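You operate a simulated robot arm through the tools that you are given. There is no shell and no other tool. Be economical: measure what you need, move in short steps, check, and stop when the job is done.

The job below is to be done with a simulated two-armed robot. You get a single attempt, and the scene is never put back.

TASK
Shut the air off and put the blue tube in the fittings drawer.
Fine: gold knob and supply valve shut, line air switch off before the collar is freed; shut the drawer. Where these are worked on the way, their far stop is far enough and under half their travel is too little: fittings drawer.

It is judged by the outcome, as a careful person would: the job done as asked, and still so three seconds after it is handed in. It fails if anything else is knocked over, pushed out of place, dropped, spilled or broken.

THE ROBOT
Two 7-joint arms with two-finger parallel grippers on one trunk, on a base that drives. Base frame: it is fixed to the floor where the robot stands at the start and does not move with it; the origin is under the middle of the robot, x ahead of it, y to its left, z up. Units: mm, rad, N and s.
The left shoulder is at the start at [50, 209, 1255], the right one opposite. With the tool pointing down near the work surface each hand reaches from about 100 to 900 mm from the robot's upright axis, wherever it stands, measured 20 degrees to its own side. Places, roughly: collar two [500, -100, 900]; fittings drawer [500, -800, 700]; flow glass [800, -100, 1000]; gold knob [700, -100, 900]; inside of the fittings drawer [600, -800, 700]; line air switch [500, -200, 900]; supply valve [600, -200, 900]. Payload 4.4 kg a hand.
Tool frame (each hand has its own): the origin (TCP) lies between the finger pads and is the grasp point; the fingertips stand 23 mm ahead of it; z points along the fingers, y is the line along which they close. The gripper opens to 94 mm. The fingers are 38 mm wide and 10 mm thick; the gripper's body (54 by 96 mm) begins 39 mm behind the TCP.
Orientation is that of the tool frame in the base frame, as [roll, pitch, yaw] about the fixed x, y, z axes, in that order (R = Rz(yaw) Ry(pitch) Rx(roll)). With the fingers straight down and closing along the base's y, the tool's x points along the base's -x, its y along +y and its z along -z.

THE INTERFACE
- The arms move only by the tool move_arm. It takes "left_commands", "right_commands" or both (then of equal length, played together; a hand with none holds still); each is a list of rows, each a list of 7 numbers: the shift along the tool's x, y, z in units of 250 mm (1.0 is 250 mm), then the turn, a rotation vector about the tool's x, y, z in units of 90 degrees (1.0 is 90 degrees), then the finger opening in mm, from 0 to 94. In form: [[dx, dy, dz, wx, wy, wz, fingers], ...]. A call has 1 to 12 rows; each row is the pose to reach, as a shift and turn from the pose commanded when the call began, along the tool's axes at that moment. A call with a number of a shift or a turn outside -1 to 1 is refused whole. A row lasts 0.2 s, in which the tool goes at most 50 mm and 0.15 rad; a call with a longer step from one row to the next is refused whole, and so is a gripper value outside its range. Where a pose cannot be reached the arm comes as near as it can. A force on the tool above 90 N (or 10 N above the force at the start of the call, whichever is more), or a blocked arm, ends the call early, and 0.2 s more pass. The fingers move at their own pace (about 108 mm/s each) and stop on an object; they squeeze with about 23 N. The grip force told is the motor's: it shows also when the fingers shut on nothing. Time passes only in rows, and 0.2 s behind the last, so rows that repeat a pose let the fingers close. The reply holds the time, the measured pose of the TCP, the force on the tool along the base axes, the opening and the grip force, in the units named above and with some noise, with the torque about the TCP (base axes, N m) and any sound that the robot's microphone picked up.
- Cameras (640 x 400 px; columns grow to the right, rows downward): "scene" is now at [136, -58.5, 1438.4]; the picture's right is [-0.64, -0.77, 0.00], its down [-0.37, 0.30, -0.88] and it looks along [0.68, -0.56, -0.48] (base axes); focal length 267 px, centre (320, 200). "left" rides on the left gripper at [86, -16, -75] in its tool frame; the picture's right is [0.18, 0.98, 0.00], its down [-0.58, 0.11, -0.81] and it looks along [-0.79, 0.15, 0.59] (tool axes); focal length 243 px, centre (320, 200). "right" rides on the right gripper at [86, 16, -74] in its tool frame; the picture's right is [-0.18, 0.98, 0.00], its down [-0.58, -0.11, -0.81] and it looks along [-0.79, -0.15, 0.59] (tool axes); focal length 243 px, centre (320, 200).
- get_image(camera): a new picture of that camera. It takes no simulated time.
- slide_trunk(by): slides the trunk up (or, below 0, down) by that many mm; the arms and the scene camera ride with it, the base frame stays. It gives what a move gives, with no picture.
- base_move(legs): drives the robot by 1 to 6 legs, each [ahead, left, turn to the left] in mm, mm and rad, along the robot's own axes; the way and the turn of a leg run together, so that a leg with both is an arc; at most 1500 mm and 3.142 rad a leg. The arms and the cameras ride along, it lands a little off, and it stops where it bumps. It gives what a move gives.
- pan_tilt(pan, tilt): turns the head with the scene camera to pan (to the left, within 1.396 rad either way) and tilt (down, from -0.506 to 1.204), counted from straight ahead of the robot. It gives what a move gives.
- locate(camera, pixels): for up to 12 pixels [column, row] of the newest picture of that camera ("zoom" is the newest enlarged one), the place [x, y, z] in the base frame of the surface seen there, good to about 3 mm. It takes no simulated time.
- inspect(camera, box): a new picture of the part [left, top, right, bottom] of that camera's present view, enlarged. It takes no simulated time.
- job_done(): hands the job in; it is judged then, once.

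Keep the steps short. Do not move on a guess: measure, check each grasp and each placing, and mend mistakes. In all there are 80 turns and 70 pictures (those below and enlarged ones count). Leave the grippers open and the arms clear of the work at the hand-in unless told otherwise, and finish with a single line.

The tools are called by a JSON object that holds its "name" and its "arguments". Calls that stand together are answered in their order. move_arm: Moves the arms, as the interface text tells. Its arguments: {"type":"object","properties":{"left_commands":{"type":"array","items":{"type":"array","items":{"type":"number"}}},"right_commands":{"type":"array","items":{"type":"array","items":{"type":"number"}}}},"required":[]} The other tools are called the same way: slide_trunk (by) slides the trunk up or down; base_move (legs) drives the base; pan_tilt (pan, tilt) turns the head that bears the scene camera; get_image (camera) takes a picture; locate (camera, pixels) gives the place of the surface under pixels of a picture; inspect (camera, box) takes an enlarged picture of a part of a camera's view; job_done () hands the job in.

At the start:

```text
time: 0.0
left_tcp_pos: [612.2, -24.4, 1245.4]
left_orientation: [-3.141, -0.002, 3.141]
left_contact_force: [0.7, -0.4, 0.3]
left_ft_torque: [0.03, -0.02, 0.02]
left_grip_width: 93.8
left_gripper_force: 0.1
right_tcp_pos: [419.3, -601.1, 1267.2]
right_orientation: [3.141, 0.0, 3.142]
right_contact_force: [0.3, -0.2, 0.2]
right_ft_torque: [0.03, 0.0, 0.0]
right_grip_width: 93.9
right_gripper_force: 0.1
trunk travel left (down, up): [-335.0, 229.0]
robot x, y, heading: [3.1, 0.2, 0.001]
head pan, tilt: [-0.695, 0.496]
```

scene: 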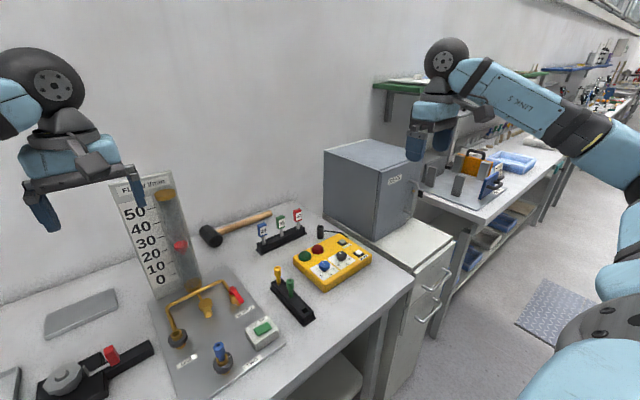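
right: 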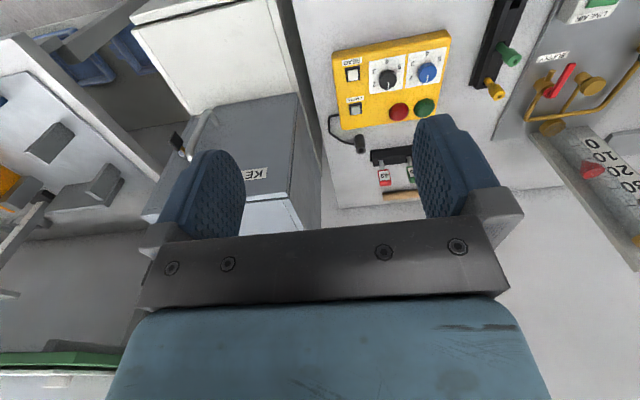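
left: 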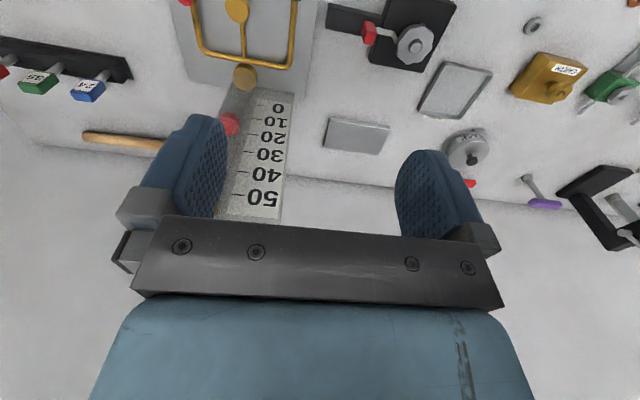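

I'll look at the panel closely first.

{"name": "inspect", "arguments": {"camera": "scene", "box": [100, 160, 300, 400]}}

{"name": "inspect", "arguments": {"camera": "scene", "box": [240, 190, 480, 340]}}

```text
1.67 times, centred on (200, 280) of scene
```

zoom: 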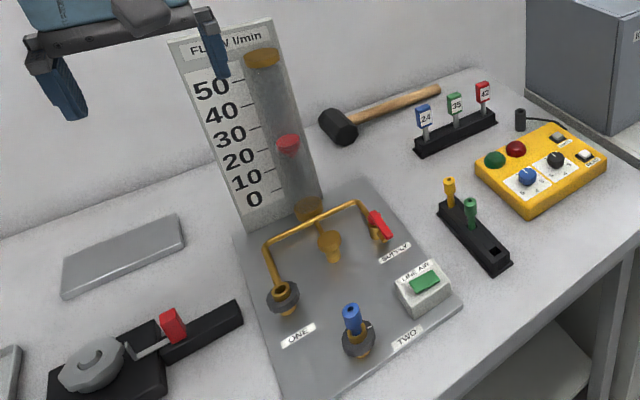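

```text
2.67 times, centred on (360, 265) of scene
```

zoom: 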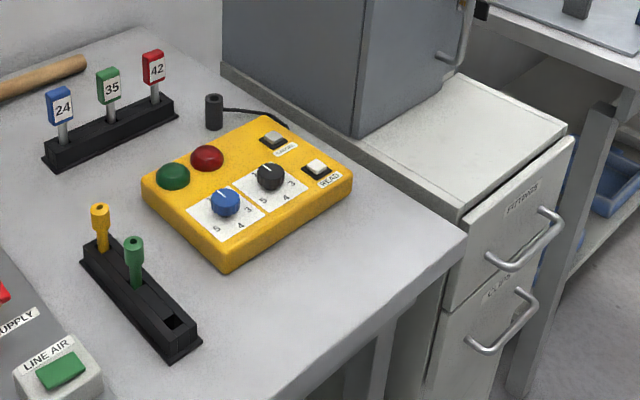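

I'll measure the main things in the scene picture.

{"name": "locate", "arguments": {"camera": "scene", "pixels": [[219, 346], [222, 364], [238, 295], [233, 300], [206, 303], [263, 327], [181, 246], [178, 337]]}}

{"name": "locate", "arguments": {"camera": "zoom", "pixels": [[490, 262], [520, 265], [548, 215], [560, 240], [525, 200], [460, 205], [570, 140], [440, 310], [385, 130], [495, 345], [530, 300]]}}

{"name": "pan_tilt", "arguments": {"pan": -0.25, "tilt": 0.75}}

{"name": "get_image", "arguments": {"camera": "scene"}}

```text
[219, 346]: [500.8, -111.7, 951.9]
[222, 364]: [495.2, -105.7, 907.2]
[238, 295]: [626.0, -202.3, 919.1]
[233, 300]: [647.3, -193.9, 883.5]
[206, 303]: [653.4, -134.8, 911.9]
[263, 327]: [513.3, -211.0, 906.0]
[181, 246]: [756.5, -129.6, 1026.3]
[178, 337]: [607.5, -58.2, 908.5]
```

```text
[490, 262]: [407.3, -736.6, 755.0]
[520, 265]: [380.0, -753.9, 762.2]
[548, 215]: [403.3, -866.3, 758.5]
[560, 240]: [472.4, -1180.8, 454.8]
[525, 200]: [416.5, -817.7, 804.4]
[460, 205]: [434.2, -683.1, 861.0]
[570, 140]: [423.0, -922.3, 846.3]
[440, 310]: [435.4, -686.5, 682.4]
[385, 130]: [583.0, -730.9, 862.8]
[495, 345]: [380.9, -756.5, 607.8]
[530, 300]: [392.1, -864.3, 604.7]
```

```text
time: 0.9
left_tcp_pos: [612.7, -24.9, 1246.1]
left_orientation: [-3.142, 0.001, 3.14]
left_contact_force: [0.2, -0.3, -0.1]
left_ft_torque: [0.02, 0.01, 0.02]
left_grip_width: 94.2
left_gripper_force: 0.1
right_tcp_pos: [421.1, -599.5, 1266.7]
right_orientation: [-3.141, 0.001, -3.141]
right_contact_force: [-0.8, 0.4, 0.5]
right_ft_torque: [-0.01, -0.02, 0.0]
right_grip_width: 94.2
right_gripper_force: 0.1
trunk travel left (down, up): [-335.0, 229.0]
robot x, y, heading: [1.4, 0.6, -0.0]
head pan, tilt: [-0.25, 0.75]
```

```text
64 pictures are left
```

scene: 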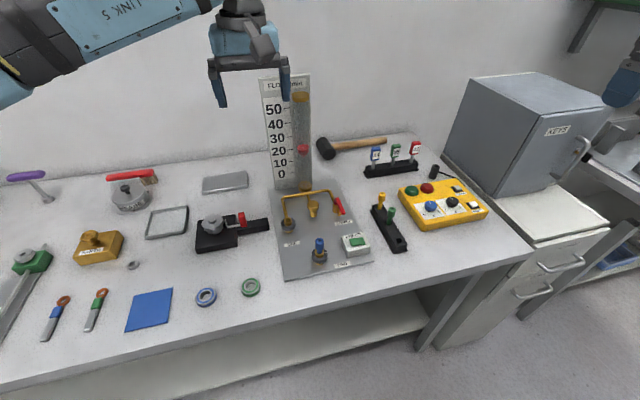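

{"name": "inspect", "arguments": {"camera": "scene", "box": [260, 170, 388, 280]}}

```text
3.64 times, centred on (324, 225) of scene
```

zoom: 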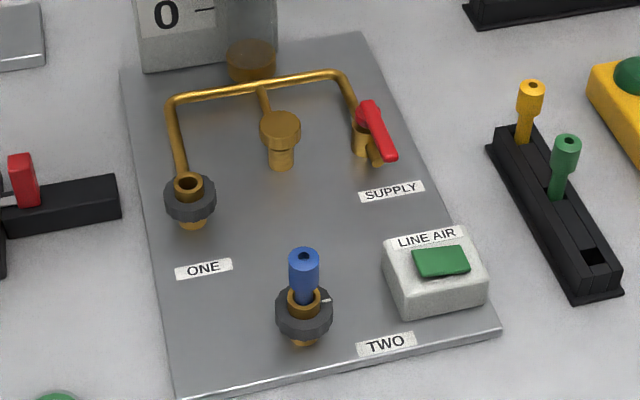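

{"name": "locate", "arguments": {"camera": "zoom", "pixels": [[367, 106], [380, 130], [392, 153], [362, 142], [378, 158], [280, 123], [280, 160], [264, 100], [304, 255], [304, 300], [304, 325], [327, 300]]}}

{"name": "locate", "arguments": {"camera": "zoom", "pixels": [[418, 255], [462, 251], [468, 270], [424, 275], [340, 72], [230, 95], [187, 180], [262, 130], [298, 130], [280, 112], [282, 240], [320, 365]]}}

```text
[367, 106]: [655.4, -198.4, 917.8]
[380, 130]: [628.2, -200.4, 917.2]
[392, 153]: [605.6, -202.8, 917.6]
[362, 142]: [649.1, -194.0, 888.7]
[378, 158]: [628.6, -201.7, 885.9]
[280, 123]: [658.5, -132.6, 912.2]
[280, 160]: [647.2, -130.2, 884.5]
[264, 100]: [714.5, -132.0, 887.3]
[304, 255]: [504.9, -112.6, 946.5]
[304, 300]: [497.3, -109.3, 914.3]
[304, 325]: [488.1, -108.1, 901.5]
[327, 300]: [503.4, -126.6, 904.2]
```

```text
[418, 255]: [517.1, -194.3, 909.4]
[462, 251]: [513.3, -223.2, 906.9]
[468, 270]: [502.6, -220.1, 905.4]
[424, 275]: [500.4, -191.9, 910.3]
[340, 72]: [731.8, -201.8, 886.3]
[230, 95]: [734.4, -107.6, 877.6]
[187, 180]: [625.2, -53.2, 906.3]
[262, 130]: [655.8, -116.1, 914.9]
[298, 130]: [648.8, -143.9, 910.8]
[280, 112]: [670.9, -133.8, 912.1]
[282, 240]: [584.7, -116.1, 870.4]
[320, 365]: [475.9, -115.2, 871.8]
```

Lever, knob and switch are located. I'll move the left hand aside (+y) and bring the right hand towards the panel, staying high.

{"name": "move_arm", "arguments": {"left_commands": [[0, 0.19, 0, 0, 0, 0, 94], [0, 0.38, 0, 0, 0, 0, 94], [0, 0.57, 0, 0, 0, 0, 94], [0, 0.76, 0, 0, 0, 0, 94], [0, 0.95, 0, 0, 0, 0, 94], [0, 0.95, 0, 0, 0, 0, 94]], "right_commands": [[0, 0.19, 0, 0, 0, 0, 94], [0, 0.38, 0, 0, 0, 0, 94], [0, 0.57, 0, 0, 0, 0, 94], [0, 0.76, 0, 0, 0, 0, 94], [0, 0.95, 0, 0, 0, 0, 94], [0, 0.95, 0, 0, 0, 0, 94]]}}

{"name": "move_arm", "arguments": {"right_commands": [[-0.08, 0.12, 0.12, 0, 0, 0, 60], [-0.16, 0.24, 0.24, 0, 0, 0, 30], [-0.24, 0.36, 0.36, 0, 0, 0, 0], [-0.32, 0.48, 0.48, 0, 0, 0, 0], [-0.4, 0.6, 0.6, 0, 0, 0, 0], [-0.48, 0.72, 0.72, 0, 0, 0, 0], [-0.48, 0.8, 0.8, 0, 0, 0, 0], [-0.48, 0.8, 0.8, 0, 0, 0, 0]]}}

{"name": "get_image", "arguments": {"camera": "right"}}

```text
time: 2.3
left_tcp_pos: [612.4, 211.4, 1246.5]
left_orientation: [3.139, 0.0, 3.139]
left_contact_force: [0.5, -1.2, 0.2]
left_ft_torque: [0.03, -0.05, 0.0]
left_grip_width: 94.0
left_gripper_force: 0.0
right_tcp_pos: [420.4, -363.4, 1267.1]
right_orientation: [3.139, 0.0, 3.139]
right_contact_force: [-0.8, 0.5, -0.2]
right_ft_torque: [0.02, -0.01, -0.01]
right_grip_width: 94.0
right_gripper_force: 0.1
trunk travel left (down, up): [-335.0, 229.0]
robot x, y, heading: [-2.8, 2.9, 0.002]
head pan, tilt: [-0.25, 0.75]
```

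```text
time: 4.1
left_tcp_pos: [612.3, 213.3, 1246.0]
left_orientation: [-3.141, 0.0, -3.141]
left_contact_force: [1.1, -0.7, 0.3]
left_ft_torque: [-0.03, 0.01, 0.0]
left_grip_width: 94.0
left_gripper_force: 0.0
right_tcp_pos: [537.1, -161.5, 1067.5]
right_orientation: [3.14, 0.0, 3.141]
right_contact_force: [-0.1, -0.5, 0.2]
right_ft_torque: [0.01, -0.03, -0.02]
right_grip_width: 0.1
right_gripper_force: 22.4
trunk travel left (down, up): [-335.0, 229.0]
robot x, y, heading: [-0.8, 0.8, 0.003]
head pan, tilt: [-0.25, 0.75]
```

```text
62 pictures are left
```

right: 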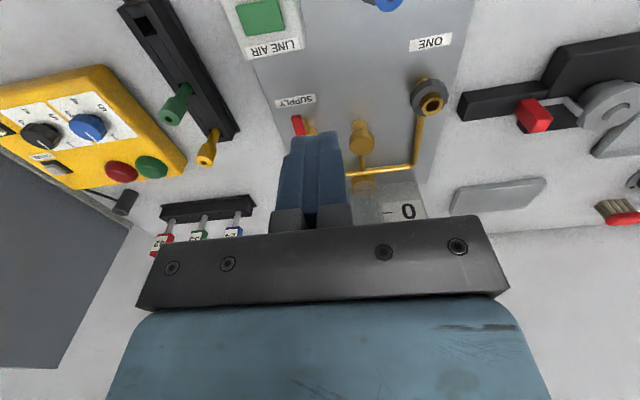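

{"name": "inspect", "arguments": {"camera": "right", "box": [220, 0, 480, 200]}}

```text
2.00 times, centred on (350, 100) of right
```

zoom: 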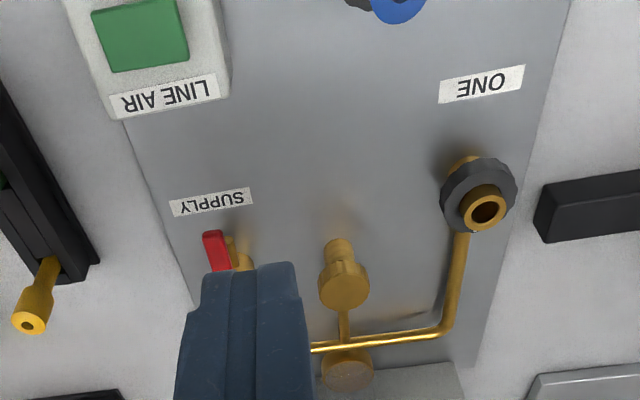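

{"name": "locate", "arguments": {"camera": "zoom", "pixels": [[345, 285], [325, 285], [366, 285], [345, 302], [345, 270], [339, 245], [215, 250], [238, 255], [140, 35], [105, 40], [180, 30], [345, 375]]}}

```text
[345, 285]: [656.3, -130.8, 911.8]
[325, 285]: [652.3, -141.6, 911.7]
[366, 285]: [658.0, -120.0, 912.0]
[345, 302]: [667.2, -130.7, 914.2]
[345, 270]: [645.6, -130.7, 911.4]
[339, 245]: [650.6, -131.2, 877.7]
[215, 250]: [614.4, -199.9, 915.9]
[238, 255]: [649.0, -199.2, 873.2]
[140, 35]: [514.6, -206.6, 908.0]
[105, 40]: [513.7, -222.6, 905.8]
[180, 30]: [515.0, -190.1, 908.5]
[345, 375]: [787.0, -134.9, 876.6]
```

The gold knob's top centre is about (656, -131, 912). I'll turn the hand 90° counter-clockwise with the camera towards -y, and go above the knob with the fingers open to 60.

{"name": "move_arm", "arguments": {"right_commands": [[-0.048, 0.012, 0.0, 0, 0, -0.09, 60], [-0.096, 0.024, 0.0, 0, 0, -0.18, 60], [-0.144, 0.036, 0.05, 0, 0, -0.27, 60], [-0.19, 0.05, 0.1, 0, 0, -0.36, 60], [-0.24, 0.06, 0.15, 0, 0, -0.45, 60], [-0.29, 0.074, 0.2, 0, 0, -0.54, 60], [-0.34, 0.086, 0.25, 0, 0, -0.63, 60], [-0.38, 0.098, 0.3, 0, 0, -0.72, 60], [-0.43, 0.11, 0.33, 0, 0, -0.81, 60], [-0.476, 0.122, 0.36, 0, 0, -0.9, 60], [-0.476, 0.122, 0.36, 0, 0, -0.95, 60], [-0.476, 0.122, 0.36, 0, 0, -0.95, 60]]}}

{"name": "get_image", "arguments": {"camera": "right"}}

{"name": "get_image", "arguments": {"camera": "scene"}}

```text
time: 6.7
left_tcp_pos: [612.8, 210.0, 1245.0]
left_orientation: [3.141, -0.002, -3.141]
left_contact_force: [1.5, -0.6, 0.0]
left_ft_torque: [0.02, 0.02, 0.02]
left_grip_width: 93.8
left_gripper_force: 0.1
right_tcp_pos: [561.4, -104.2, 1000.4]
right_orientation: [-3.004, 0.086, -1.878]
right_contact_force: [-0.8, -0.2, 0.4]
right_ft_torque: [0.06, 0.0, -0.01]
right_grip_width: 59.7
right_gripper_force: 0.0
right hand out of reach, approached as far as the arm can: row 7, 8, 9, 10, 11, 12
trunk travel left (down, up): [-335.0, 229.0]
robot x, y, heading: [-2.4, 0.1, -0.001]
head pan, tilt: [-0.25, 0.75]
```

```text
60 pictures are left
```

right: 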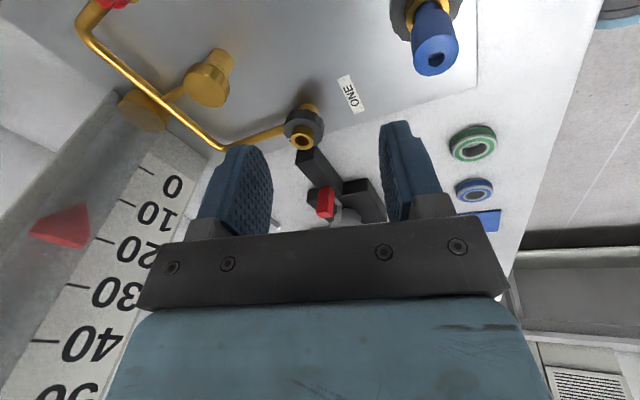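

```text
59 pictures are left
```

scene: 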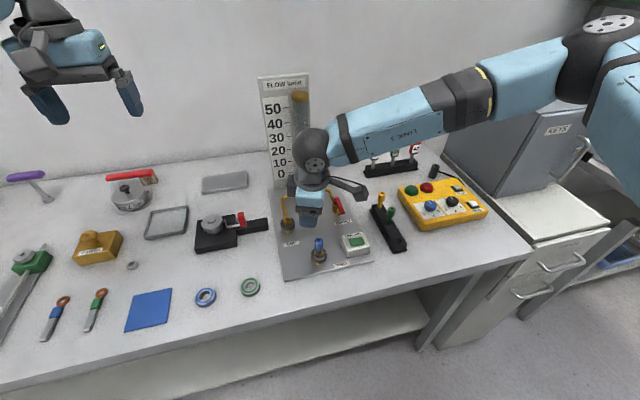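

The arm couldn't reach that yaw. I'll back the turn off by small steps and see which reference the commands use.

{"name": "move_arm", "arguments": {"right_commands": [[0, 0, 0, 0, 0, 0.09, 60], [0, 0, -0.05, 0, 0, 0.18, 60], [0, 0, -0.1, 0, 0, 0.27, 60], [0, 0, -0.1, 0, 0, 0.36, 60], [0, 0, -0.1, 0, 0, 0.45, 60]]}}

```text
time: 7.9
left_tcp_pos: [612.1, 213.9, 1244.9]
left_orientation: [-3.141, 0.0, 3.141]
left_contact_force: [0.1, 0.4, -0.5]
left_ft_torque: [-0.02, 0.02, 0.01]
left_grip_width: 93.8
left_gripper_force: 0.1
right_tcp_pos: [552.9, -101.2, 1028.2]
right_orientation: [-3.092, 0.153, -2.587]
right_contact_force: [0.1, -0.4, 0.5]
right_ft_torque: [0.0, -0.03, 0.01]
right_grip_width: 60.0
right_gripper_force: 0.1
trunk travel left (down, up): [-335.0, 229.0]
robot x, y, heading: [-1.6, 2.4, 0.005]
head pan, tilt: [-0.25, 0.75]
```

{"name": "move_arm", "arguments": {"right_commands": [[-0.013, -0.044, 0.022, -0.001, 0.026, 0.087, 60], [-0.026, -0.088, 0.045, -0.002, 0.052, 0.175, 60], [-0.038, -0.132, 0.067, -0.003, 0.077, 0.263, 60], [-0.051, -0.176, 0.09, -0.004, 0.103, 0.35, 60], [-0.051, -0.176, 0.09, -0.004, 0.103, 0.35, 60]]}}

```text
time: 9.1
left_tcp_pos: [611.9, 212.9, 1244.9]
left_orientation: [3.141, -0.001, 3.141]
left_contact_force: [0.4, 0.4, 0.3]
left_ft_torque: [-0.01, -0.01, -0.01]
left_grip_width: 93.9
left_gripper_force: 0.0
right_tcp_pos: [590.5, -130.1, 1010.6]
right_orientation: [-3.14, 0.003, 3.14]
right_contact_force: [0.0, -0.1, -0.3]
right_ft_torque: [-0.03, 0.01, 0.0]
right_grip_width: 59.9
right_gripper_force: 0.1
trunk travel left (down, up): [-335.0, 229.0]
robot x, y, heading: [3.3, 2.9, 0.006]
head pan, tilt: [-0.25, 0.75]
```

Square again. Going over the knob at z 960 with no yaw, then testing a small counter-clockwise turn there.

{"name": "move_arm", "arguments": {"right_commands": [[-0.1, 0, 0.04, 0, 0, 0, 60], [-0.2, 0, 0.1, 0, 0, 0, 60], [-0.262, -0.004, 0.2, 0, 0, 0, 60], [-0.262, -0.004, 0.2, 0, 0, -0.09, 60], [-0.262, -0.004, 0.2, 0, 0, -0.18, 60], [-0.262, -0.004, 0.2, 0, 0, -0.27, 60], [-0.262, -0.004, 0.2, 0, 0, -0.36, 60], [-0.262, -0.004, 0.2, 0, 0, -0.45, 60], [-0.262, -0.004, 0.2, 0, 0, -0.45, 60]]}}

{"name": "get_image", "arguments": {"camera": "right"}}

```text
time: 11.1
left_tcp_pos: [611.8, 213.1, 1245.7]
left_orientation: [-3.141, 0.001, 3.141]
left_contact_force: [-0.3, 0.2, 0.1]
left_ft_torque: [-0.03, 0.0, -0.01]
left_grip_width: 93.8
left_gripper_force: 0.1
right_tcp_pos: [655.1, -130.8, 960.8]
right_orientation: [-3.141, 0.001, -2.433]
right_contact_force: [0.0, -0.2, -0.7]
right_ft_torque: [-0.02, 0.01, 0.0]
right_grip_width: 60.1
right_gripper_force: 0.1
trunk travel left (down, up): [-335.0, 229.0]
robot x, y, heading: [2.6, -2.6, 0.002]
head pan, tilt: [-0.25, 0.75]
```

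```text
58 pictures are left
```

right: 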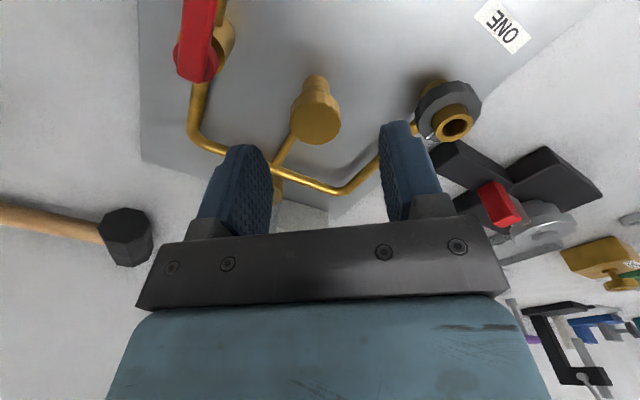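

The -0.45 turn is reachable and the knob is centred between the fingers at (318,130). Descending to TCP z 918 and closing.

{"name": "move_arm", "arguments": {"right_commands": [[0, 0, 0.08, 0, 0, 0, 60], [0, 0, 0.172, 0, 0, 0, 60], [0, 0, 0.172, 0, 0, 0, 60], [0, 0, 0.172, 0, 0, 0, 0], [0, 0, 0.172, 0, 0, 0, 0], [0, 0, 0.172, 0, 0, 0, 0]]}}

{"name": "get_image", "arguments": {"camera": "right"}}

```text
time: 12.5
left_tcp_pos: [613.6, 212.3, 1246.0]
left_orientation: [3.139, -0.002, -3.141]
left_contact_force: [-0.3, 0.2, -0.4]
left_ft_torque: [-0.01, -0.03, 0.03]
left_grip_width: 94.2
left_gripper_force: 0.1
right_tcp_pos: [659.2, -132.6, 916.3]
right_orientation: [-3.136, 0.001, -2.434]
right_contact_force: [15.0, -14.0, 5.1]
right_ft_torque: [-0.61, 0.07, -0.03]
right_grip_width: 31.4
right_gripper_force: 45.3
trunk travel left (down, up): [-335.0, 229.0]
robot x, y, heading: [1.5, -3.5, 0.003]
head pan, tilt: [-0.25, 0.75]
```

```text
57 pictures are left
```

right: 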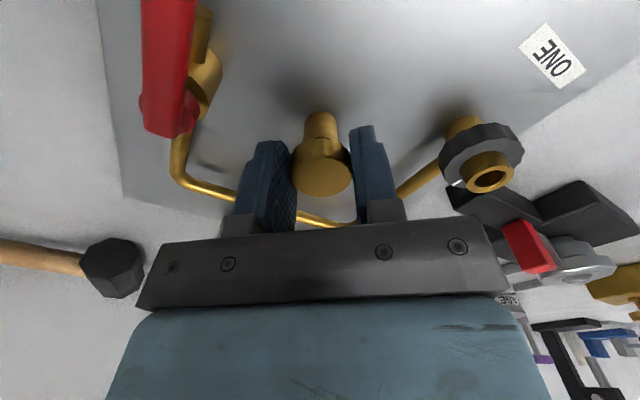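

Knob held at 31 mm. I'll correct the sideways bias and turn clockwise, watching the flow.

{"name": "move_arm", "arguments": {"right_commands": [[-0.005, -0.015, 0, 0, 0, 0.05, 0], [-0.005, -0.015, 0, 0, 0, 0.14, 0], [-0.005, -0.015, 0, 0, 0, 0.23, 0], [-0.005, -0.015, 0, 0, 0, 0.32, 0], [-0.005, -0.015, 0, 0, 0, 0.41, 0], [-0.005, -0.015, 0, 0, 0, 0.5, 0], [-0.005, -0.015, 0, 0, 0, 0.59, 0], [-0.005, -0.015, 0, 0, 0, 0.68, 0], [-0.005, -0.015, 0, 0, 0, 0.77, 0], [-0.005, -0.015, 0, 0, 0, 0.86, 0], [-0.005, -0.015, 0, 0, 0, 0.95, 0], [-0.005, -0.015, 0, 0, 0, 0.95, 0]]}}

{"name": "get_image", "arguments": {"camera": "scene"}}

```text
time: 15.1
left_tcp_pos: [614.1, 215.9, 1244.0]
left_orientation: [-3.139, 0.0, 3.141]
left_contact_force: [-1.2, -0.1, -0.2]
left_ft_torque: [0.02, 0.03, 0.02]
left_grip_width: 94.1
left_gripper_force: 0.0
right_tcp_pos: [658.5, -131.9, 916.0]
right_orientation: [-3.141, 0.003, 2.356]
right_contact_force: [-13.0, 28.0, -17.3]
right_ft_torque: [0.39, 0.04, 0.01]
right_grip_width: 31.2
right_gripper_force: 45.4
trunk travel left (down, up): [-335.0, 229.0]
robot x, y, heading: [0.8, 1.0, 0.001]
head pan, tilt: [-0.25, 0.75]
```

```text
56 pictures are left
```

scene: 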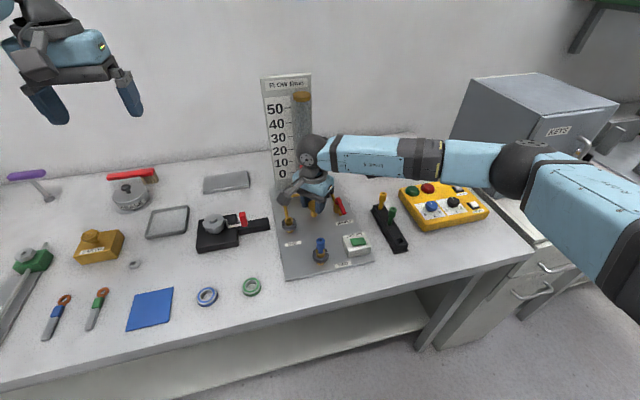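

{"name": "inspect", "arguments": {"camera": "scene", "box": [240, 60, 360, 230]}}

{"name": "get_image", "arguments": {"camera": "right"}}

```text
2.35 times, centred on (300, 145) of scene
```

zoom: 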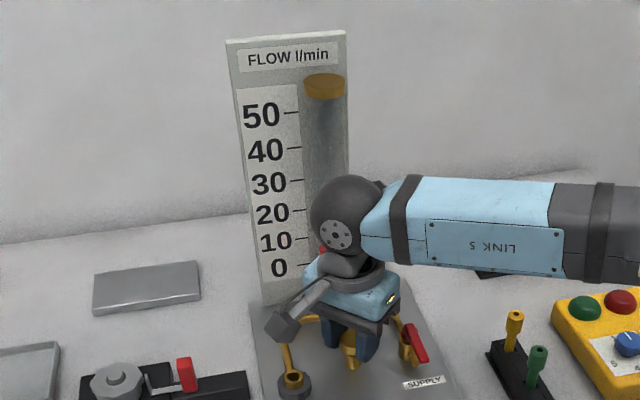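

```text
54 pictures are left
```

right: 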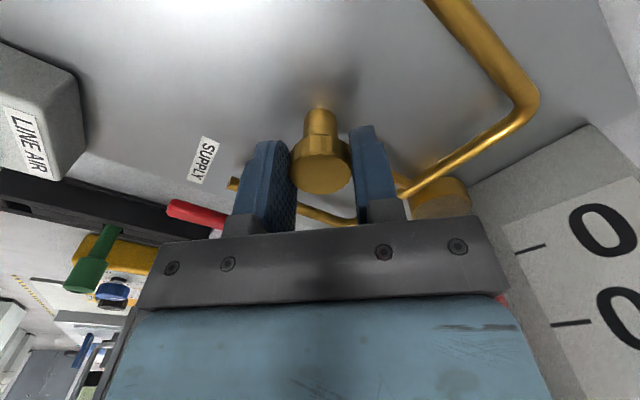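

The red float has dropped from about 20 to about 5, so clockwise is right. Turning further.

{"name": "move_arm", "arguments": {"right_commands": [[0, 0, 0, 0, 0, 0.09, 0], [0, 0, 0, 0, 0, 0.18, 0], [0, 0, 0, 0, 0, 0.27, 0], [0, 0, 0, 0, 0, 0.36, 0], [0, 0, 0, 0, 0, 0.45, 0], [0, 0, 0, 0, 0, 0.5, 0], [0, 0, 0, 0, 0, 0.5, 0]]}}

{"name": "inspect", "arguments": {"camera": "scene", "box": [240, 60, 360, 230]}}

```text
time: 16.7
left_tcp_pos: [612.0, 213.4, 1244.9]
left_orientation: [-3.139, -0.002, -3.141]
left_contact_force: [0.1, -0.3, 0.9]
left_ft_torque: [0.0, -0.02, -0.02]
left_grip_width: 94.1
left_gripper_force: 0.1
right_tcp_pos: [660.2, -134.7, 917.8]
right_orientation: [3.14, 0.003, 1.566]
right_contact_force: [-0.5, 13.5, -5.8]
right_ft_torque: [-0.96, 0.1, 0.2]
right_grip_width: 31.6
right_gripper_force: 45.2
trunk travel left (down, up): [-335.0, 229.0]
robot x, y, heading: [2.3, 0.2, 0.001]
head pan, tilt: [-0.25, 0.75]
```

```text
2.35 times, centred on (300, 145) of scene
```

zoom: 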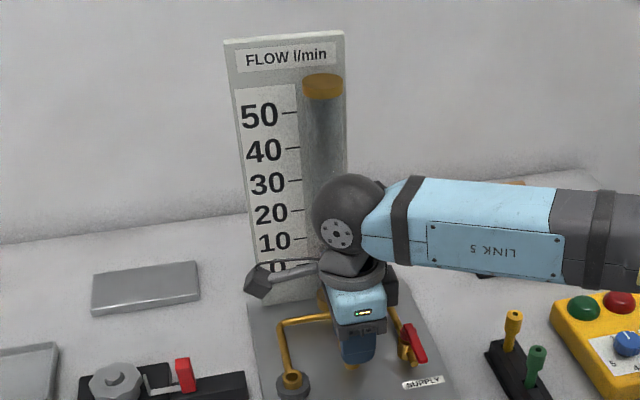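

The float can't be seen now. I'll release, rise, rotate back 90°, and look at the float.

{"name": "move_arm", "arguments": {"right_commands": [[0, 0, 0, 0, 0, 0, 60], [0, 0, 0, 0, 0, 0, 60], [0, 0, -0.1, 0, 0, -0.09, 60], [0, 0, -0.2, 0, 0, -0.18, 60], [0, 0, -0.2, 0, 0, -0.27, 60], [0, 0, -0.2, 0, 0, -0.36, 60], [0, 0, -0.2, 0, 0, -0.45, 60], [0, 0, -0.2, 0, 0, -0.54, 60], [0, 0, -0.2, 0, 0, -0.63, 60], [0, 0, -0.2, 0, 0, -0.72, 60], [0, 0, -0.2, 0, 0, -0.81, 60], [0, 0, -0.2, 0, 0, -0.9, 60]]}}

{"name": "inspect", "arguments": {"camera": "scene", "box": [240, 60, 360, 230]}}

{"name": "get_image", "arguments": {"camera": "right"}}

```text
time: 19.3
left_tcp_pos: [612.6, 213.7, 1245.9]
left_orientation: [-3.141, -0.001, 3.14]
left_contact_force: [0.1, 0.2, 0.9]
left_ft_torque: [0.0, 0.02, -0.04]
left_grip_width: 94.0
left_gripper_force: 0.1
right_tcp_pos: [658.5, -133.7, 968.6]
right_orientation: [-3.142, 0.001, 2.989]
right_contact_force: [-0.2, -0.3, 0.2]
right_ft_torque: [0.0, 0.01, 0.0]
right_grip_width: 60.0
right_gripper_force: 0.1
trunk travel left (down, up): [-335.0, 229.0]
robot x, y, heading: [0.3, -1.1, 0.002]
head pan, tilt: [-0.25, 0.75]
```

```text
2.35 times, centred on (300, 145) of scene
```

zoom: 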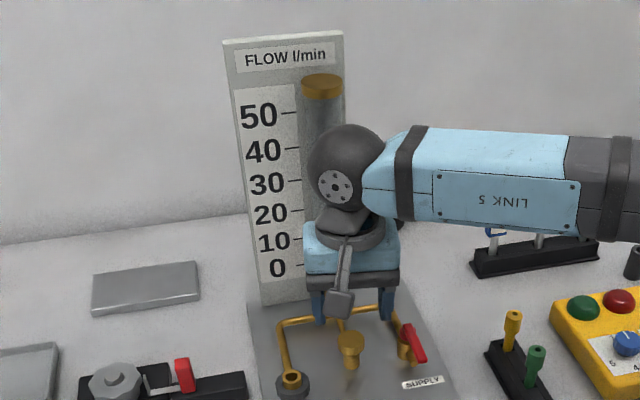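

```text
51 pictures are left
```

right: 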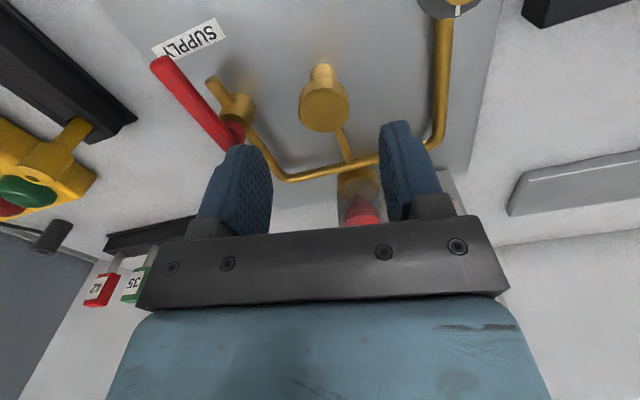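

{"name": "locate", "arguments": {"camera": "right", "pixels": [[362, 212], [362, 222], [360, 202], [358, 175], [324, 112], [235, 132], [165, 65], [200, 105], [238, 110]]}}

```text
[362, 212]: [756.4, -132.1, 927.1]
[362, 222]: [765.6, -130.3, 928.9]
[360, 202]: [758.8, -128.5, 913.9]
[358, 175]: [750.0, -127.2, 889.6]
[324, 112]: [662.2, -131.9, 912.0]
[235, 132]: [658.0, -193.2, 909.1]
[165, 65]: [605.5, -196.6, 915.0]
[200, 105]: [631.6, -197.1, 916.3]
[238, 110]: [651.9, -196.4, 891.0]
```

The float sits at z ~928, near the bottom. I'll rotate back a little more, regrip, and turn until the stop so the knob is surely shut.

{"name": "move_arm", "arguments": {"right_commands": [[-0.003, 0, 0, 0, 0, -0.09, 60], [-0.003, 0, 0.05, 0, 0, -0.18, 60], [-0.003, 0, 0.1, 0, 0, -0.27, 60], [-0.003, 0, 0.15, 0, 0, -0.35, 60], [-0.003, 0, 0.2, 0, 0, -0.35, 60], [-0.003, 0, 0.2, 0, 0, -0.35, 0], [-0.003, 0, 0.2, 0, 0, -0.35, 0], [-0.003, 0, 0.2, 0, 0, -0.35, 0]]}}

{"name": "move_arm", "arguments": {"right_commands": [[0, 0, 0, 0, 0, 0.09, 0], [0, 0, 0, 0, 0, 0.18, 0], [0, 0, 0, 0, 0, 0.27, 0], [0, 0, 0, 0, 0, 0.36, 0], [0, 0, 0, 0, 0, 0.45, 0], [0, 0, 0, 0, 0, 0.54, 0], [0, 0, 0, 0, 0, 0.54, 0]]}}

{"name": "get_image", "arguments": {"camera": "right"}}

```text
time: 21.1
left_tcp_pos: [613.3, 213.8, 1244.2]
left_orientation: [3.141, -0.001, 3.14]
left_contact_force: [-0.9, -0.1, -0.2]
left_ft_torque: [0.01, -0.01, 0.0]
left_grip_width: 94.0
left_gripper_force: 0.0
right_tcp_pos: [659.4, -133.3, 916.9]
right_orientation: [-3.138, 0.0, -2.747]
right_contact_force: [-4.8, 5.4, -6.4]
right_ft_torque: [0.47, -0.43, 0.08]
right_grip_width: 31.8
right_gripper_force: 44.6
trunk travel left (down, up): [-335.0, 229.0]
robot x, y, heading: [3.7, 1.6, -0.005]
head pan, tilt: [-0.25, 0.75]
```

```text
time: 22.7
left_tcp_pos: [612.2, 214.9, 1244.2]
left_orientation: [-3.14, 0.001, -3.14]
left_contact_force: [0.9, 0.2, -0.2]
left_ft_torque: [-0.05, -0.02, 0.02]
left_grip_width: 93.8
left_gripper_force: 0.1
right_tcp_pos: [660.1, -131.6, 918.0]
right_orientation: [-3.142, 0.002, 2.685]
right_contact_force: [3.6, 17.5, 1.2]
right_ft_torque: [0.34, -0.07, 0.43]
right_grip_width: 31.7
right_gripper_force: 44.9
trunk travel left (down, up): [-335.0, 229.0]
robot x, y, heading: [0.8, -0.2, -0.0]
head pan, tilt: [-0.25, 0.75]
```

```text
50 pictures are left
```

right: 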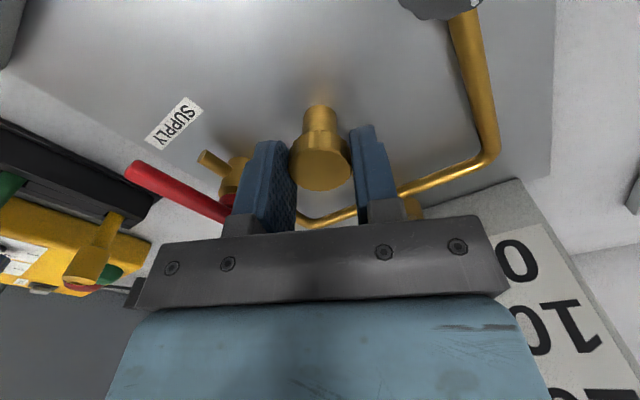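

Reaction torque has risen to 0.43 N·m, so the knob is at its stop. Releasing, rising to z 980 and checking the float.

{"name": "move_arm", "arguments": {"right_commands": [[0, 0, 0, 0, 0, 0, 60], [0, 0, 0, 0, 0, 0, 60], [0, 0, -0.12, 0, 0, 0, 60], [0, 0, -0.25, 0, 0, 0.09, 60], [0, 0, -0.25, 0, 0, 0.18, 40], [0, 0, -0.25, 0, 0, 0.27, 20], [0, 0, -0.25, 0, 0, 0.29, 0], [0, 0, -0.25, 0, 0, 0.29, 0]]}}

{"name": "get_image", "arguments": {"camera": "right"}}

```text
time: 24.5
left_tcp_pos: [612.0, 212.5, 1243.8]
left_orientation: [-3.14, 0.0, 3.141]
left_contact_force: [0.2, 1.8, -0.4]
left_ft_torque: [0.01, -0.03, 0.03]
left_grip_width: 94.3
left_gripper_force: 0.0
right_tcp_pos: [660.9, -134.8, 981.3]
right_orientation: [3.139, 0.001, 2.23]
right_contact_force: [0.5, 0.0, -0.1]
right_ft_torque: [0.0, 0.02, -0.01]
right_grip_width: 0.1
right_gripper_force: 22.9
trunk travel left (down, up): [-335.0, 229.0]
robot x, y, heading: [2.1, 0.4, 0.002]
head pan, tilt: [-0.25, 0.75]
```

```text
49 pictures are left
```

right: 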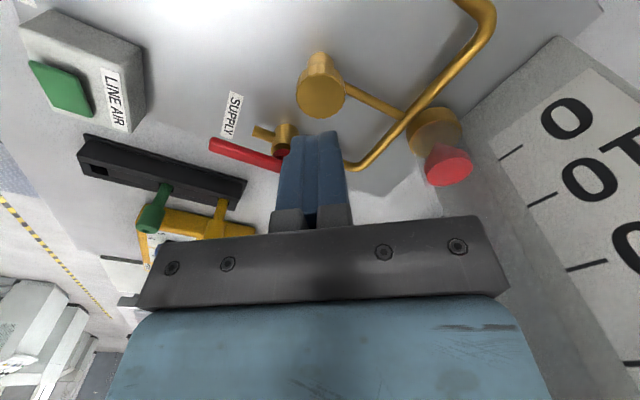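

The float is fully down: the knob is shut. Now the supply lever, so I'll measure it in this view.

{"name": "locate", "arguments": {"camera": "right", "pixels": [[213, 142], [212, 152], [250, 153], [248, 162], [276, 160], [285, 135], [258, 132], [290, 152]]}}

{"name": "inspect", "arguments": {"camera": "right", "box": [180, 80, 340, 180]}}

```text
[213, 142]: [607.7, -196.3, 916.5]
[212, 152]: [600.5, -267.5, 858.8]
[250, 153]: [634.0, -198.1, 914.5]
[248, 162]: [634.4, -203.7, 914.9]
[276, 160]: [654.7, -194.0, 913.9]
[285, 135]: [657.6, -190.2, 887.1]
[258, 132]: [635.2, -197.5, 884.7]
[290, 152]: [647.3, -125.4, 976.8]
```

```text
4.00 times, centred on (260, 130) of right
```

zoom: 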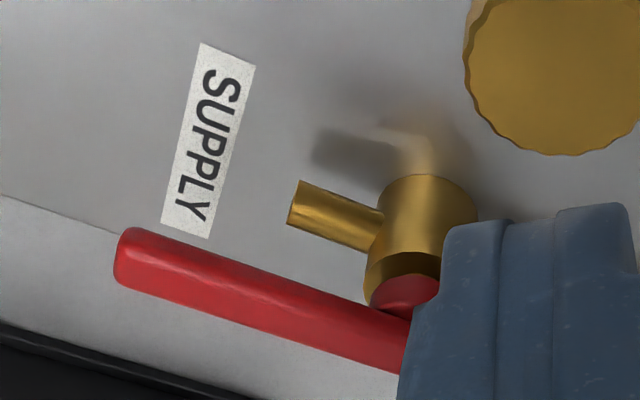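

Lever: pivot ~(655,-197), free end x~602, y~-199, top z 917. Pushing it towards -y is the clear way, since the knob is on the other side. I'll square up the hand, fingers shut, on the lever's +y side, then go down.

{"name": "move_arm", "arguments": {"right_commands": [[-0.002, -0.04, -0.04, 0, 0, -0.09, 0], [-0.004, -0.08, -0.04, 0, 0, -0.18, 0], [-0.007, -0.12, -0.04, 0, 0, -0.27, 0], [-0.01, -0.16, -0.04, 0, 0, -0.36, 0], [-0.012, -0.2, -0.04, 0, 0, -0.45, 0], [-0.014, -0.249, -0.04, 0, 0, -0.54, 0], [-0.014, -0.249, -0.04, 0, 0, -0.58, 0], [-0.014, -0.249, 0.08, 0, 0, -0.58, 0], [-0.014, -0.249, 0.2, 0, 0, -0.58, 0], [-0.014, -0.249, 0.224, 0, 0, -0.58, 0], [-0.014, -0.249, 0.224, 0, 0, -0.58, 0]]}}

{"name": "get_image", "arguments": {"camera": "right"}}

```text
time: 26.9
left_tcp_pos: [611.7, 213.5, 1244.4]
left_orientation: [3.141, 0.0, 3.14]
left_contact_force: [0.6, 0.9, 0.7]
left_ft_torque: [-0.04, -0.01, 0.0]
left_grip_width: 94.1
left_gripper_force: 0.1
right_tcp_pos: [614.1, -175.1, 923.8]
right_orientation: [-3.14, 0.0, 3.141]
right_contact_force: [0.0, -0.2, -0.1]
right_ft_torque: [-0.02, -0.01, 0.04]
right_grip_width: 0.2
right_gripper_force: 22.9
trunk travel left (down, up): [-335.0, 229.0]
robot x, y, heading: [2.9, 0.6, 0.004]
head pan, tilt: [-0.25, 0.75]
```

```text
47 pictures are left
```

right: 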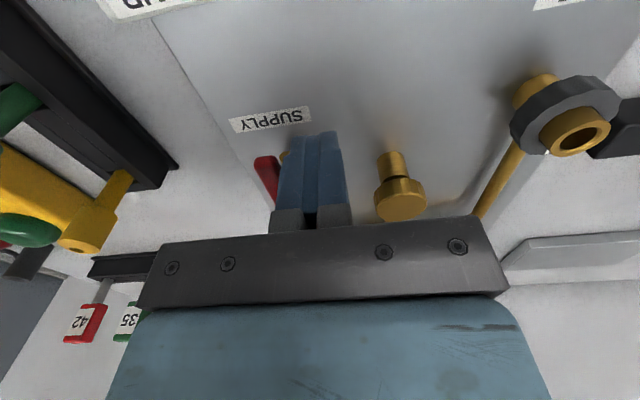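

The fingers are just beside the lever on the +y side. Pushing 20 mm in -y as a test.

{"name": "move_arm", "arguments": {"right_commands": [[0, -0.03, 0, 0, 0, 0, 0], [0, -0.06, 0, 0, 0, 0, 0], [0, -0.09, 0, 0, 0, 0, 0], [0, -0.09, 0, 0, 0, 0, 0]]}}

{"name": "get_image", "arguments": {"camera": "right"}}

```text
time: 27.9
left_tcp_pos: [613.3, 214.2, 1245.0]
left_orientation: [-3.142, 0.0, -3.139]
left_contact_force: [0.5, 0.6, -0.7]
left_ft_torque: [0.03, -0.01, -0.03]
left_grip_width: 93.9
left_gripper_force: 0.0
right_tcp_pos: [613.5, -196.8, 924.0]
right_orientation: [-3.14, 0.002, 3.141]
right_contact_force: [0.6, 1.4, 0.2]
right_ft_torque: [0.0, -0.01, 0.02]
right_grip_width: 0.2
right_gripper_force: 23.3
trunk travel left (down, up): [-335.0, 229.0]
robot x, y, heading: [-4.4, 2.6, -0.004]
head pan, tilt: [-0.25, 0.75]
```

```text
46 pictures are left
```

right: 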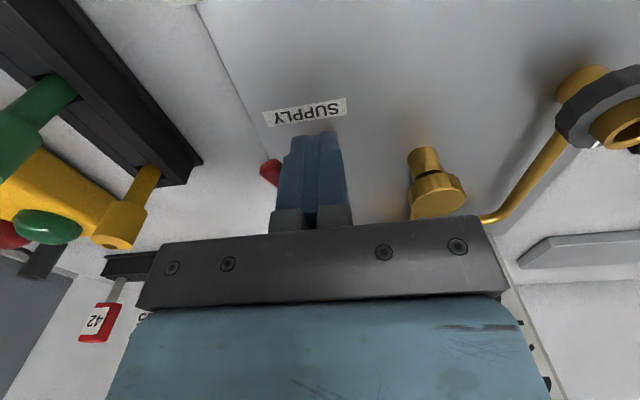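

It swings easily (1.4 N). Continuing around the arc.

{"name": "move_arm", "arguments": {"right_commands": [[0.024, -0.03, 0, 0, 0, 0, 0], [0.038, -0.064, 0, 0, 0, 0, 0], [0.028, -0.108, 0, 0, 0, 0, 0], [0, -0.14, 0, 0, 0, 0, 0], [-0.032, -0.156, 0, 0, 0, 0, 0], [-0.072, -0.164, 0, 0, 0, 0, 0], [-0.096, -0.164, 0, 0, 0, 0, 0], [-0.096, -0.164, 0, 0, 0, 0, 0]]}}

{"name": "get_image", "arguments": {"camera": "right"}}

{"name": "inspect", "arguments": {"camera": "scene", "box": [250, 130, 400, 280]}}

```text
time: 29.7
left_tcp_pos: [612.5, 213.2, 1246.1]
left_orientation: [-3.141, 0.0, 3.141]
left_contact_force: [-0.5, 0.1, -0.2]
left_ft_torque: [0.0, -0.01, 0.04]
left_grip_width: 93.8
left_gripper_force: 0.0
right_tcp_pos: [635.9, -238.3, 922.4]
right_orientation: [-3.142, 0.001, -3.141]
right_contact_force: [-7.1, -0.7, -0.7]
right_ft_torque: [0.11, 0.06, 0.01]
right_grip_width: 0.0
right_gripper_force: 23.1
trunk travel left (down, up): [-335.0, 229.0]
robot x, y, heading: [-1.2, 1.8, -0.002]
head pan, tilt: [-0.25, 0.75]
```

```text
45 pictures are left
```

right: 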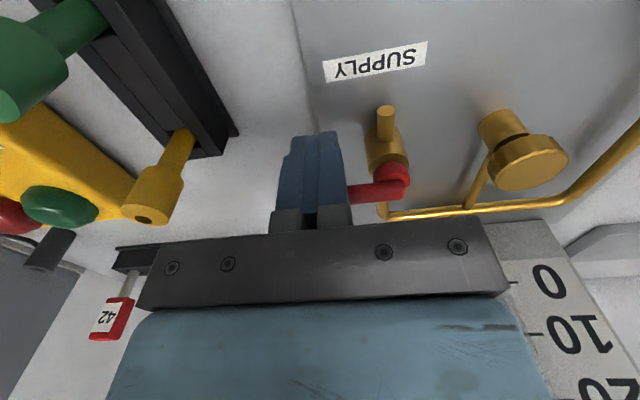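

```text
2.67 times, centred on (325, 205) of scene
```

zoom: 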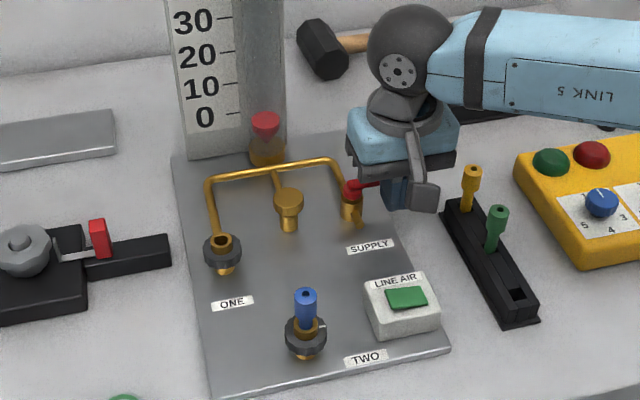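

The lever is now crosswise and the force has risen to 7 N. I'll push 4 mm more to confirm the stop, then back off and up.

{"name": "move_arm", "arguments": {"right_commands": [[-0.016, 0, 0, 0, 0, 0, 0], [-0.016, 0, 0, 0, 0, 0, 0]]}}

{"name": "move_arm", "arguments": {"right_commands": [[0.06, 0, 0, 0, 0, 0, 0], [0.12, 0, -0.1, 0, 0, 0, 0], [0.2, 0, -0.28, 0, 0, 0, 0], [0.2, 0.04, -0.28, 0, 0, 0, 0], [0.2, 0.04, -0.28, 0, 0, 0, 0]]}}

{"name": "get_image", "arguments": {"camera": "right"}}

```text
time: 30.3
left_tcp_pos: [608.7, 212.6, 1246.6]
left_orientation: [3.14, 0.002, 3.141]
left_contact_force: [0.8, -0.4, -0.1]
left_ft_torque: [0.01, 0.0, 0.01]
left_grip_width: 93.9
left_gripper_force: 0.1
right_tcp_pos: [636.9, -237.0, 922.5]
right_orientation: [-3.139, -0.002, -3.139]
right_contact_force: [-41.9, 1.6, -10.4]
right_ft_torque: [0.31, 0.51, 0.11]
right_grip_width: 0.1
right_gripper_force: 22.7
trunk travel left (down, up): [-335.0, 229.0]
robot x, y, heading: [1.2, -1.0, 0.001]
head pan, tilt: [-0.25, 0.75]
```

```text
time: 31.5
left_tcp_pos: [612.3, 214.4, 1244.9]
left_orientation: [-3.142, 0.001, 3.141]
left_contact_force: [-0.1, -0.7, 0.6]
left_ft_torque: [-0.03, -0.01, 0.01]
left_grip_width: 94.1
left_gripper_force: 0.0
right_tcp_pos: [588.5, -227.3, 993.9]
right_orientation: [-3.141, 0.002, -3.141]
right_contact_force: [0.2, -0.3, -0.3]
right_ft_torque: [0.0, 0.01, -0.05]
right_grip_width: 0.1
right_gripper_force: 22.8
trunk travel left (down, up): [-335.0, 229.0]
robot x, y, heading: [2.9, -1.1, 0.001]
head pan, tilt: [-0.25, 0.75]
```

```text
43 pictures are left
```

right: 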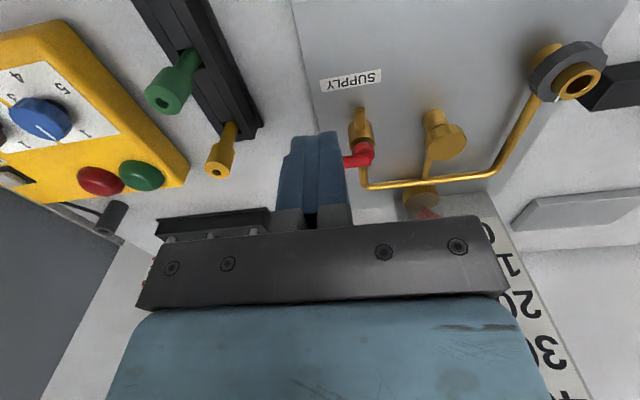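

Stop confirmed and the lever stays crosswise. Next, back to look at the LINE AIR switch.

{"name": "move_arm", "arguments": {"right_commands": [[0.15, 0.02, -0.02, 0, 0, 0, 0], [0.3, 0.05, -0.02, 0, 0, 0, 0], [0.45, 0.08, -0.02, 0, 0, 0, 0], [0.5, 0.08, -0.02, 0, 0, 0, 0], [0.5, 0.08, -0.02, 0, 0, 0, 0]]}}

{"name": "inspect", "arguments": {"camera": "right", "box": [200, 0, 520, 200]}}

{"name": "inspect", "arguments": {"camera": "scene", "box": [290, 200, 400, 280]}}

```text
time: 32.7
left_tcp_pos: [612.0, 213.3, 1245.1]
left_orientation: [3.14, 0.0, 3.141]
left_contact_force: [1.1, -0.7, -0.4]
left_ft_torque: [0.01, 0.01, 0.01]
left_grip_width: 94.0
left_gripper_force: 0.0
right_tcp_pos: [467.5, -206.8, 999.3]
right_orientation: [-3.14, 0.002, 3.141]
right_contact_force: [1.1, -0.6, -0.2]
right_ft_torque: [0.01, -0.01, -0.02]
right_grip_width: 0.0
right_gripper_force: 22.9
trunk travel left (down, up): [-335.0, 229.0]
robot x, y, heading: [1.2, -2.8, -0.0]
head pan, tilt: [-0.25, 0.75]
```

```text
2.00 times, centred on (360, 100) of right
```

zoom: 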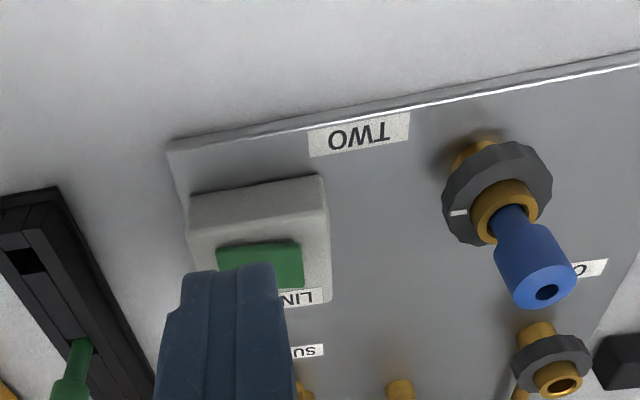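

```text
5.00 times, centred on (345, 240) of scene
```

zoom: 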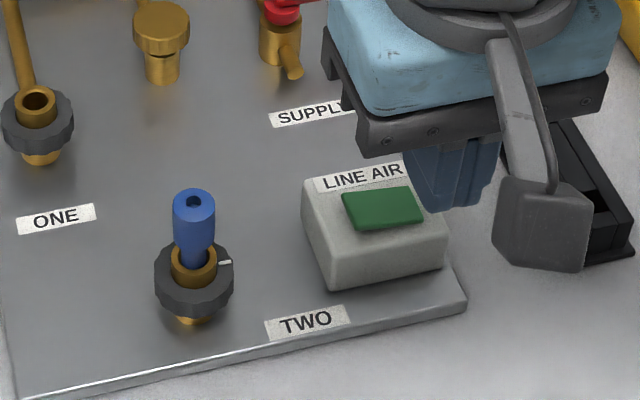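

The green rocker stands higher on its +y side (z 910 against 905), so I'll press that raised side with shut fingers. First I go above it.

{"name": "move_arm", "arguments": {"right_commands": [[-0.08, 0.03, 0.05, 0, 0, 0, 0], [-0.166, 0.064, 0.16, 0, 0, 0, 0], [-0.166, 0.064, 0.25, 0, 0, 0, 0], [-0.166, 0.064, 0.275, 0, 0, 0, 0], [-0.166, 0.064, 0.289, 0, 0, 0, 0], [-0.166, 0.064, 0.296, 0, 0, 0, 0], [-0.166, 0.064, 0.296, 0, 0, 0, 0]]}}

{"name": "inspect", "arguments": {"camera": "scene", "box": [290, 200, 400, 280]}}

```text
time: 34.3
left_tcp_pos: [609.4, 213.0, 1247.4]
left_orientation: [-3.14, 0.002, -3.14]
left_contact_force: [1.5, -0.2, 0.0]
left_ft_torque: [0.0, 0.02, 0.0]
left_grip_width: 93.9
left_gripper_force: 0.1
right_tcp_pos: [508.1, -191.0, 929.9]
right_orientation: [-3.141, 0.011, 3.141]
right_contact_force: [12.8, -4.6, 45.1]
right_ft_torque: [-0.51, -0.05, 0.13]
right_grip_width: 0.0
right_gripper_force: 22.4
trunk travel left (down, up): [-335.0, 229.0]
robot x, y, heading: [1.7, 0.9, -0.0]
head pan, tilt: [-0.25, 0.75]
```

```text
5.00 times, centred on (345, 240) of scene
```

zoom: 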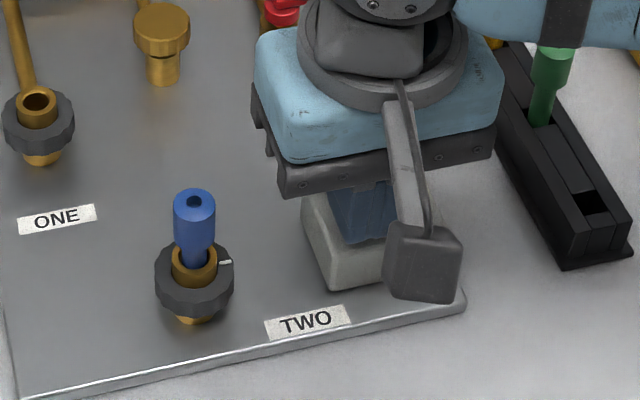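

{"name": "move_arm", "arguments": {"right_commands": [[0, 0, -0.1, 0, 0, 0, 0], [0.12, 0, -0.25, 0, 0, 0, 0], [0.3, 0, -0.3, 0, 0, 0, 0], [0.4, 0, -0.3, 0, 0, 0, 0], [0.4, 0, -0.3, 0, 0, 0, 0]]}}

{"name": "inspect", "arguments": {"camera": "scene", "box": [290, 200, 400, 280]}}

{"name": "get_image", "arguments": {"camera": "right"}}

```text
time: 35.5
left_tcp_pos: [612.9, 213.0, 1244.4]
left_orientation: [-3.141, -0.001, 3.141]
left_contact_force: [-0.7, 0.3, 0.8]
left_ft_torque: [0.03, -0.01, 0.0]
left_grip_width: 94.0
left_gripper_force: 0.2
right_tcp_pos: [406.3, -194.9, 997.6]
right_orientation: [-3.142, 0.003, -3.141]
right_contact_force: [-0.2, -0.4, 0.8]
right_ft_torque: [0.0, 0.02, 0.02]
right_grip_width: 0.0
right_gripper_force: 22.9
trunk travel left (down, up): [-335.0, 229.0]
robot x, y, heading: [0.1, 2.2, 0.0]
head pan, tilt: [-0.25, 0.75]
```

```text
5.00 times, centred on (345, 240) of scene
```

zoom: 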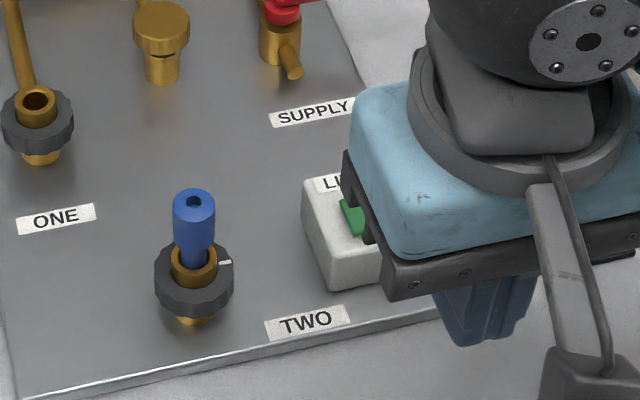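

```text
38 pictures are left
```

right: 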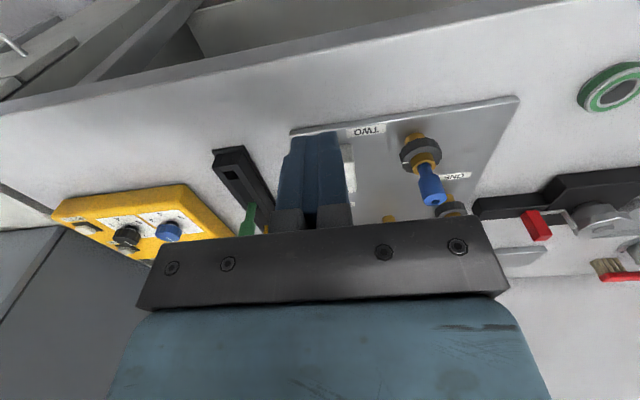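

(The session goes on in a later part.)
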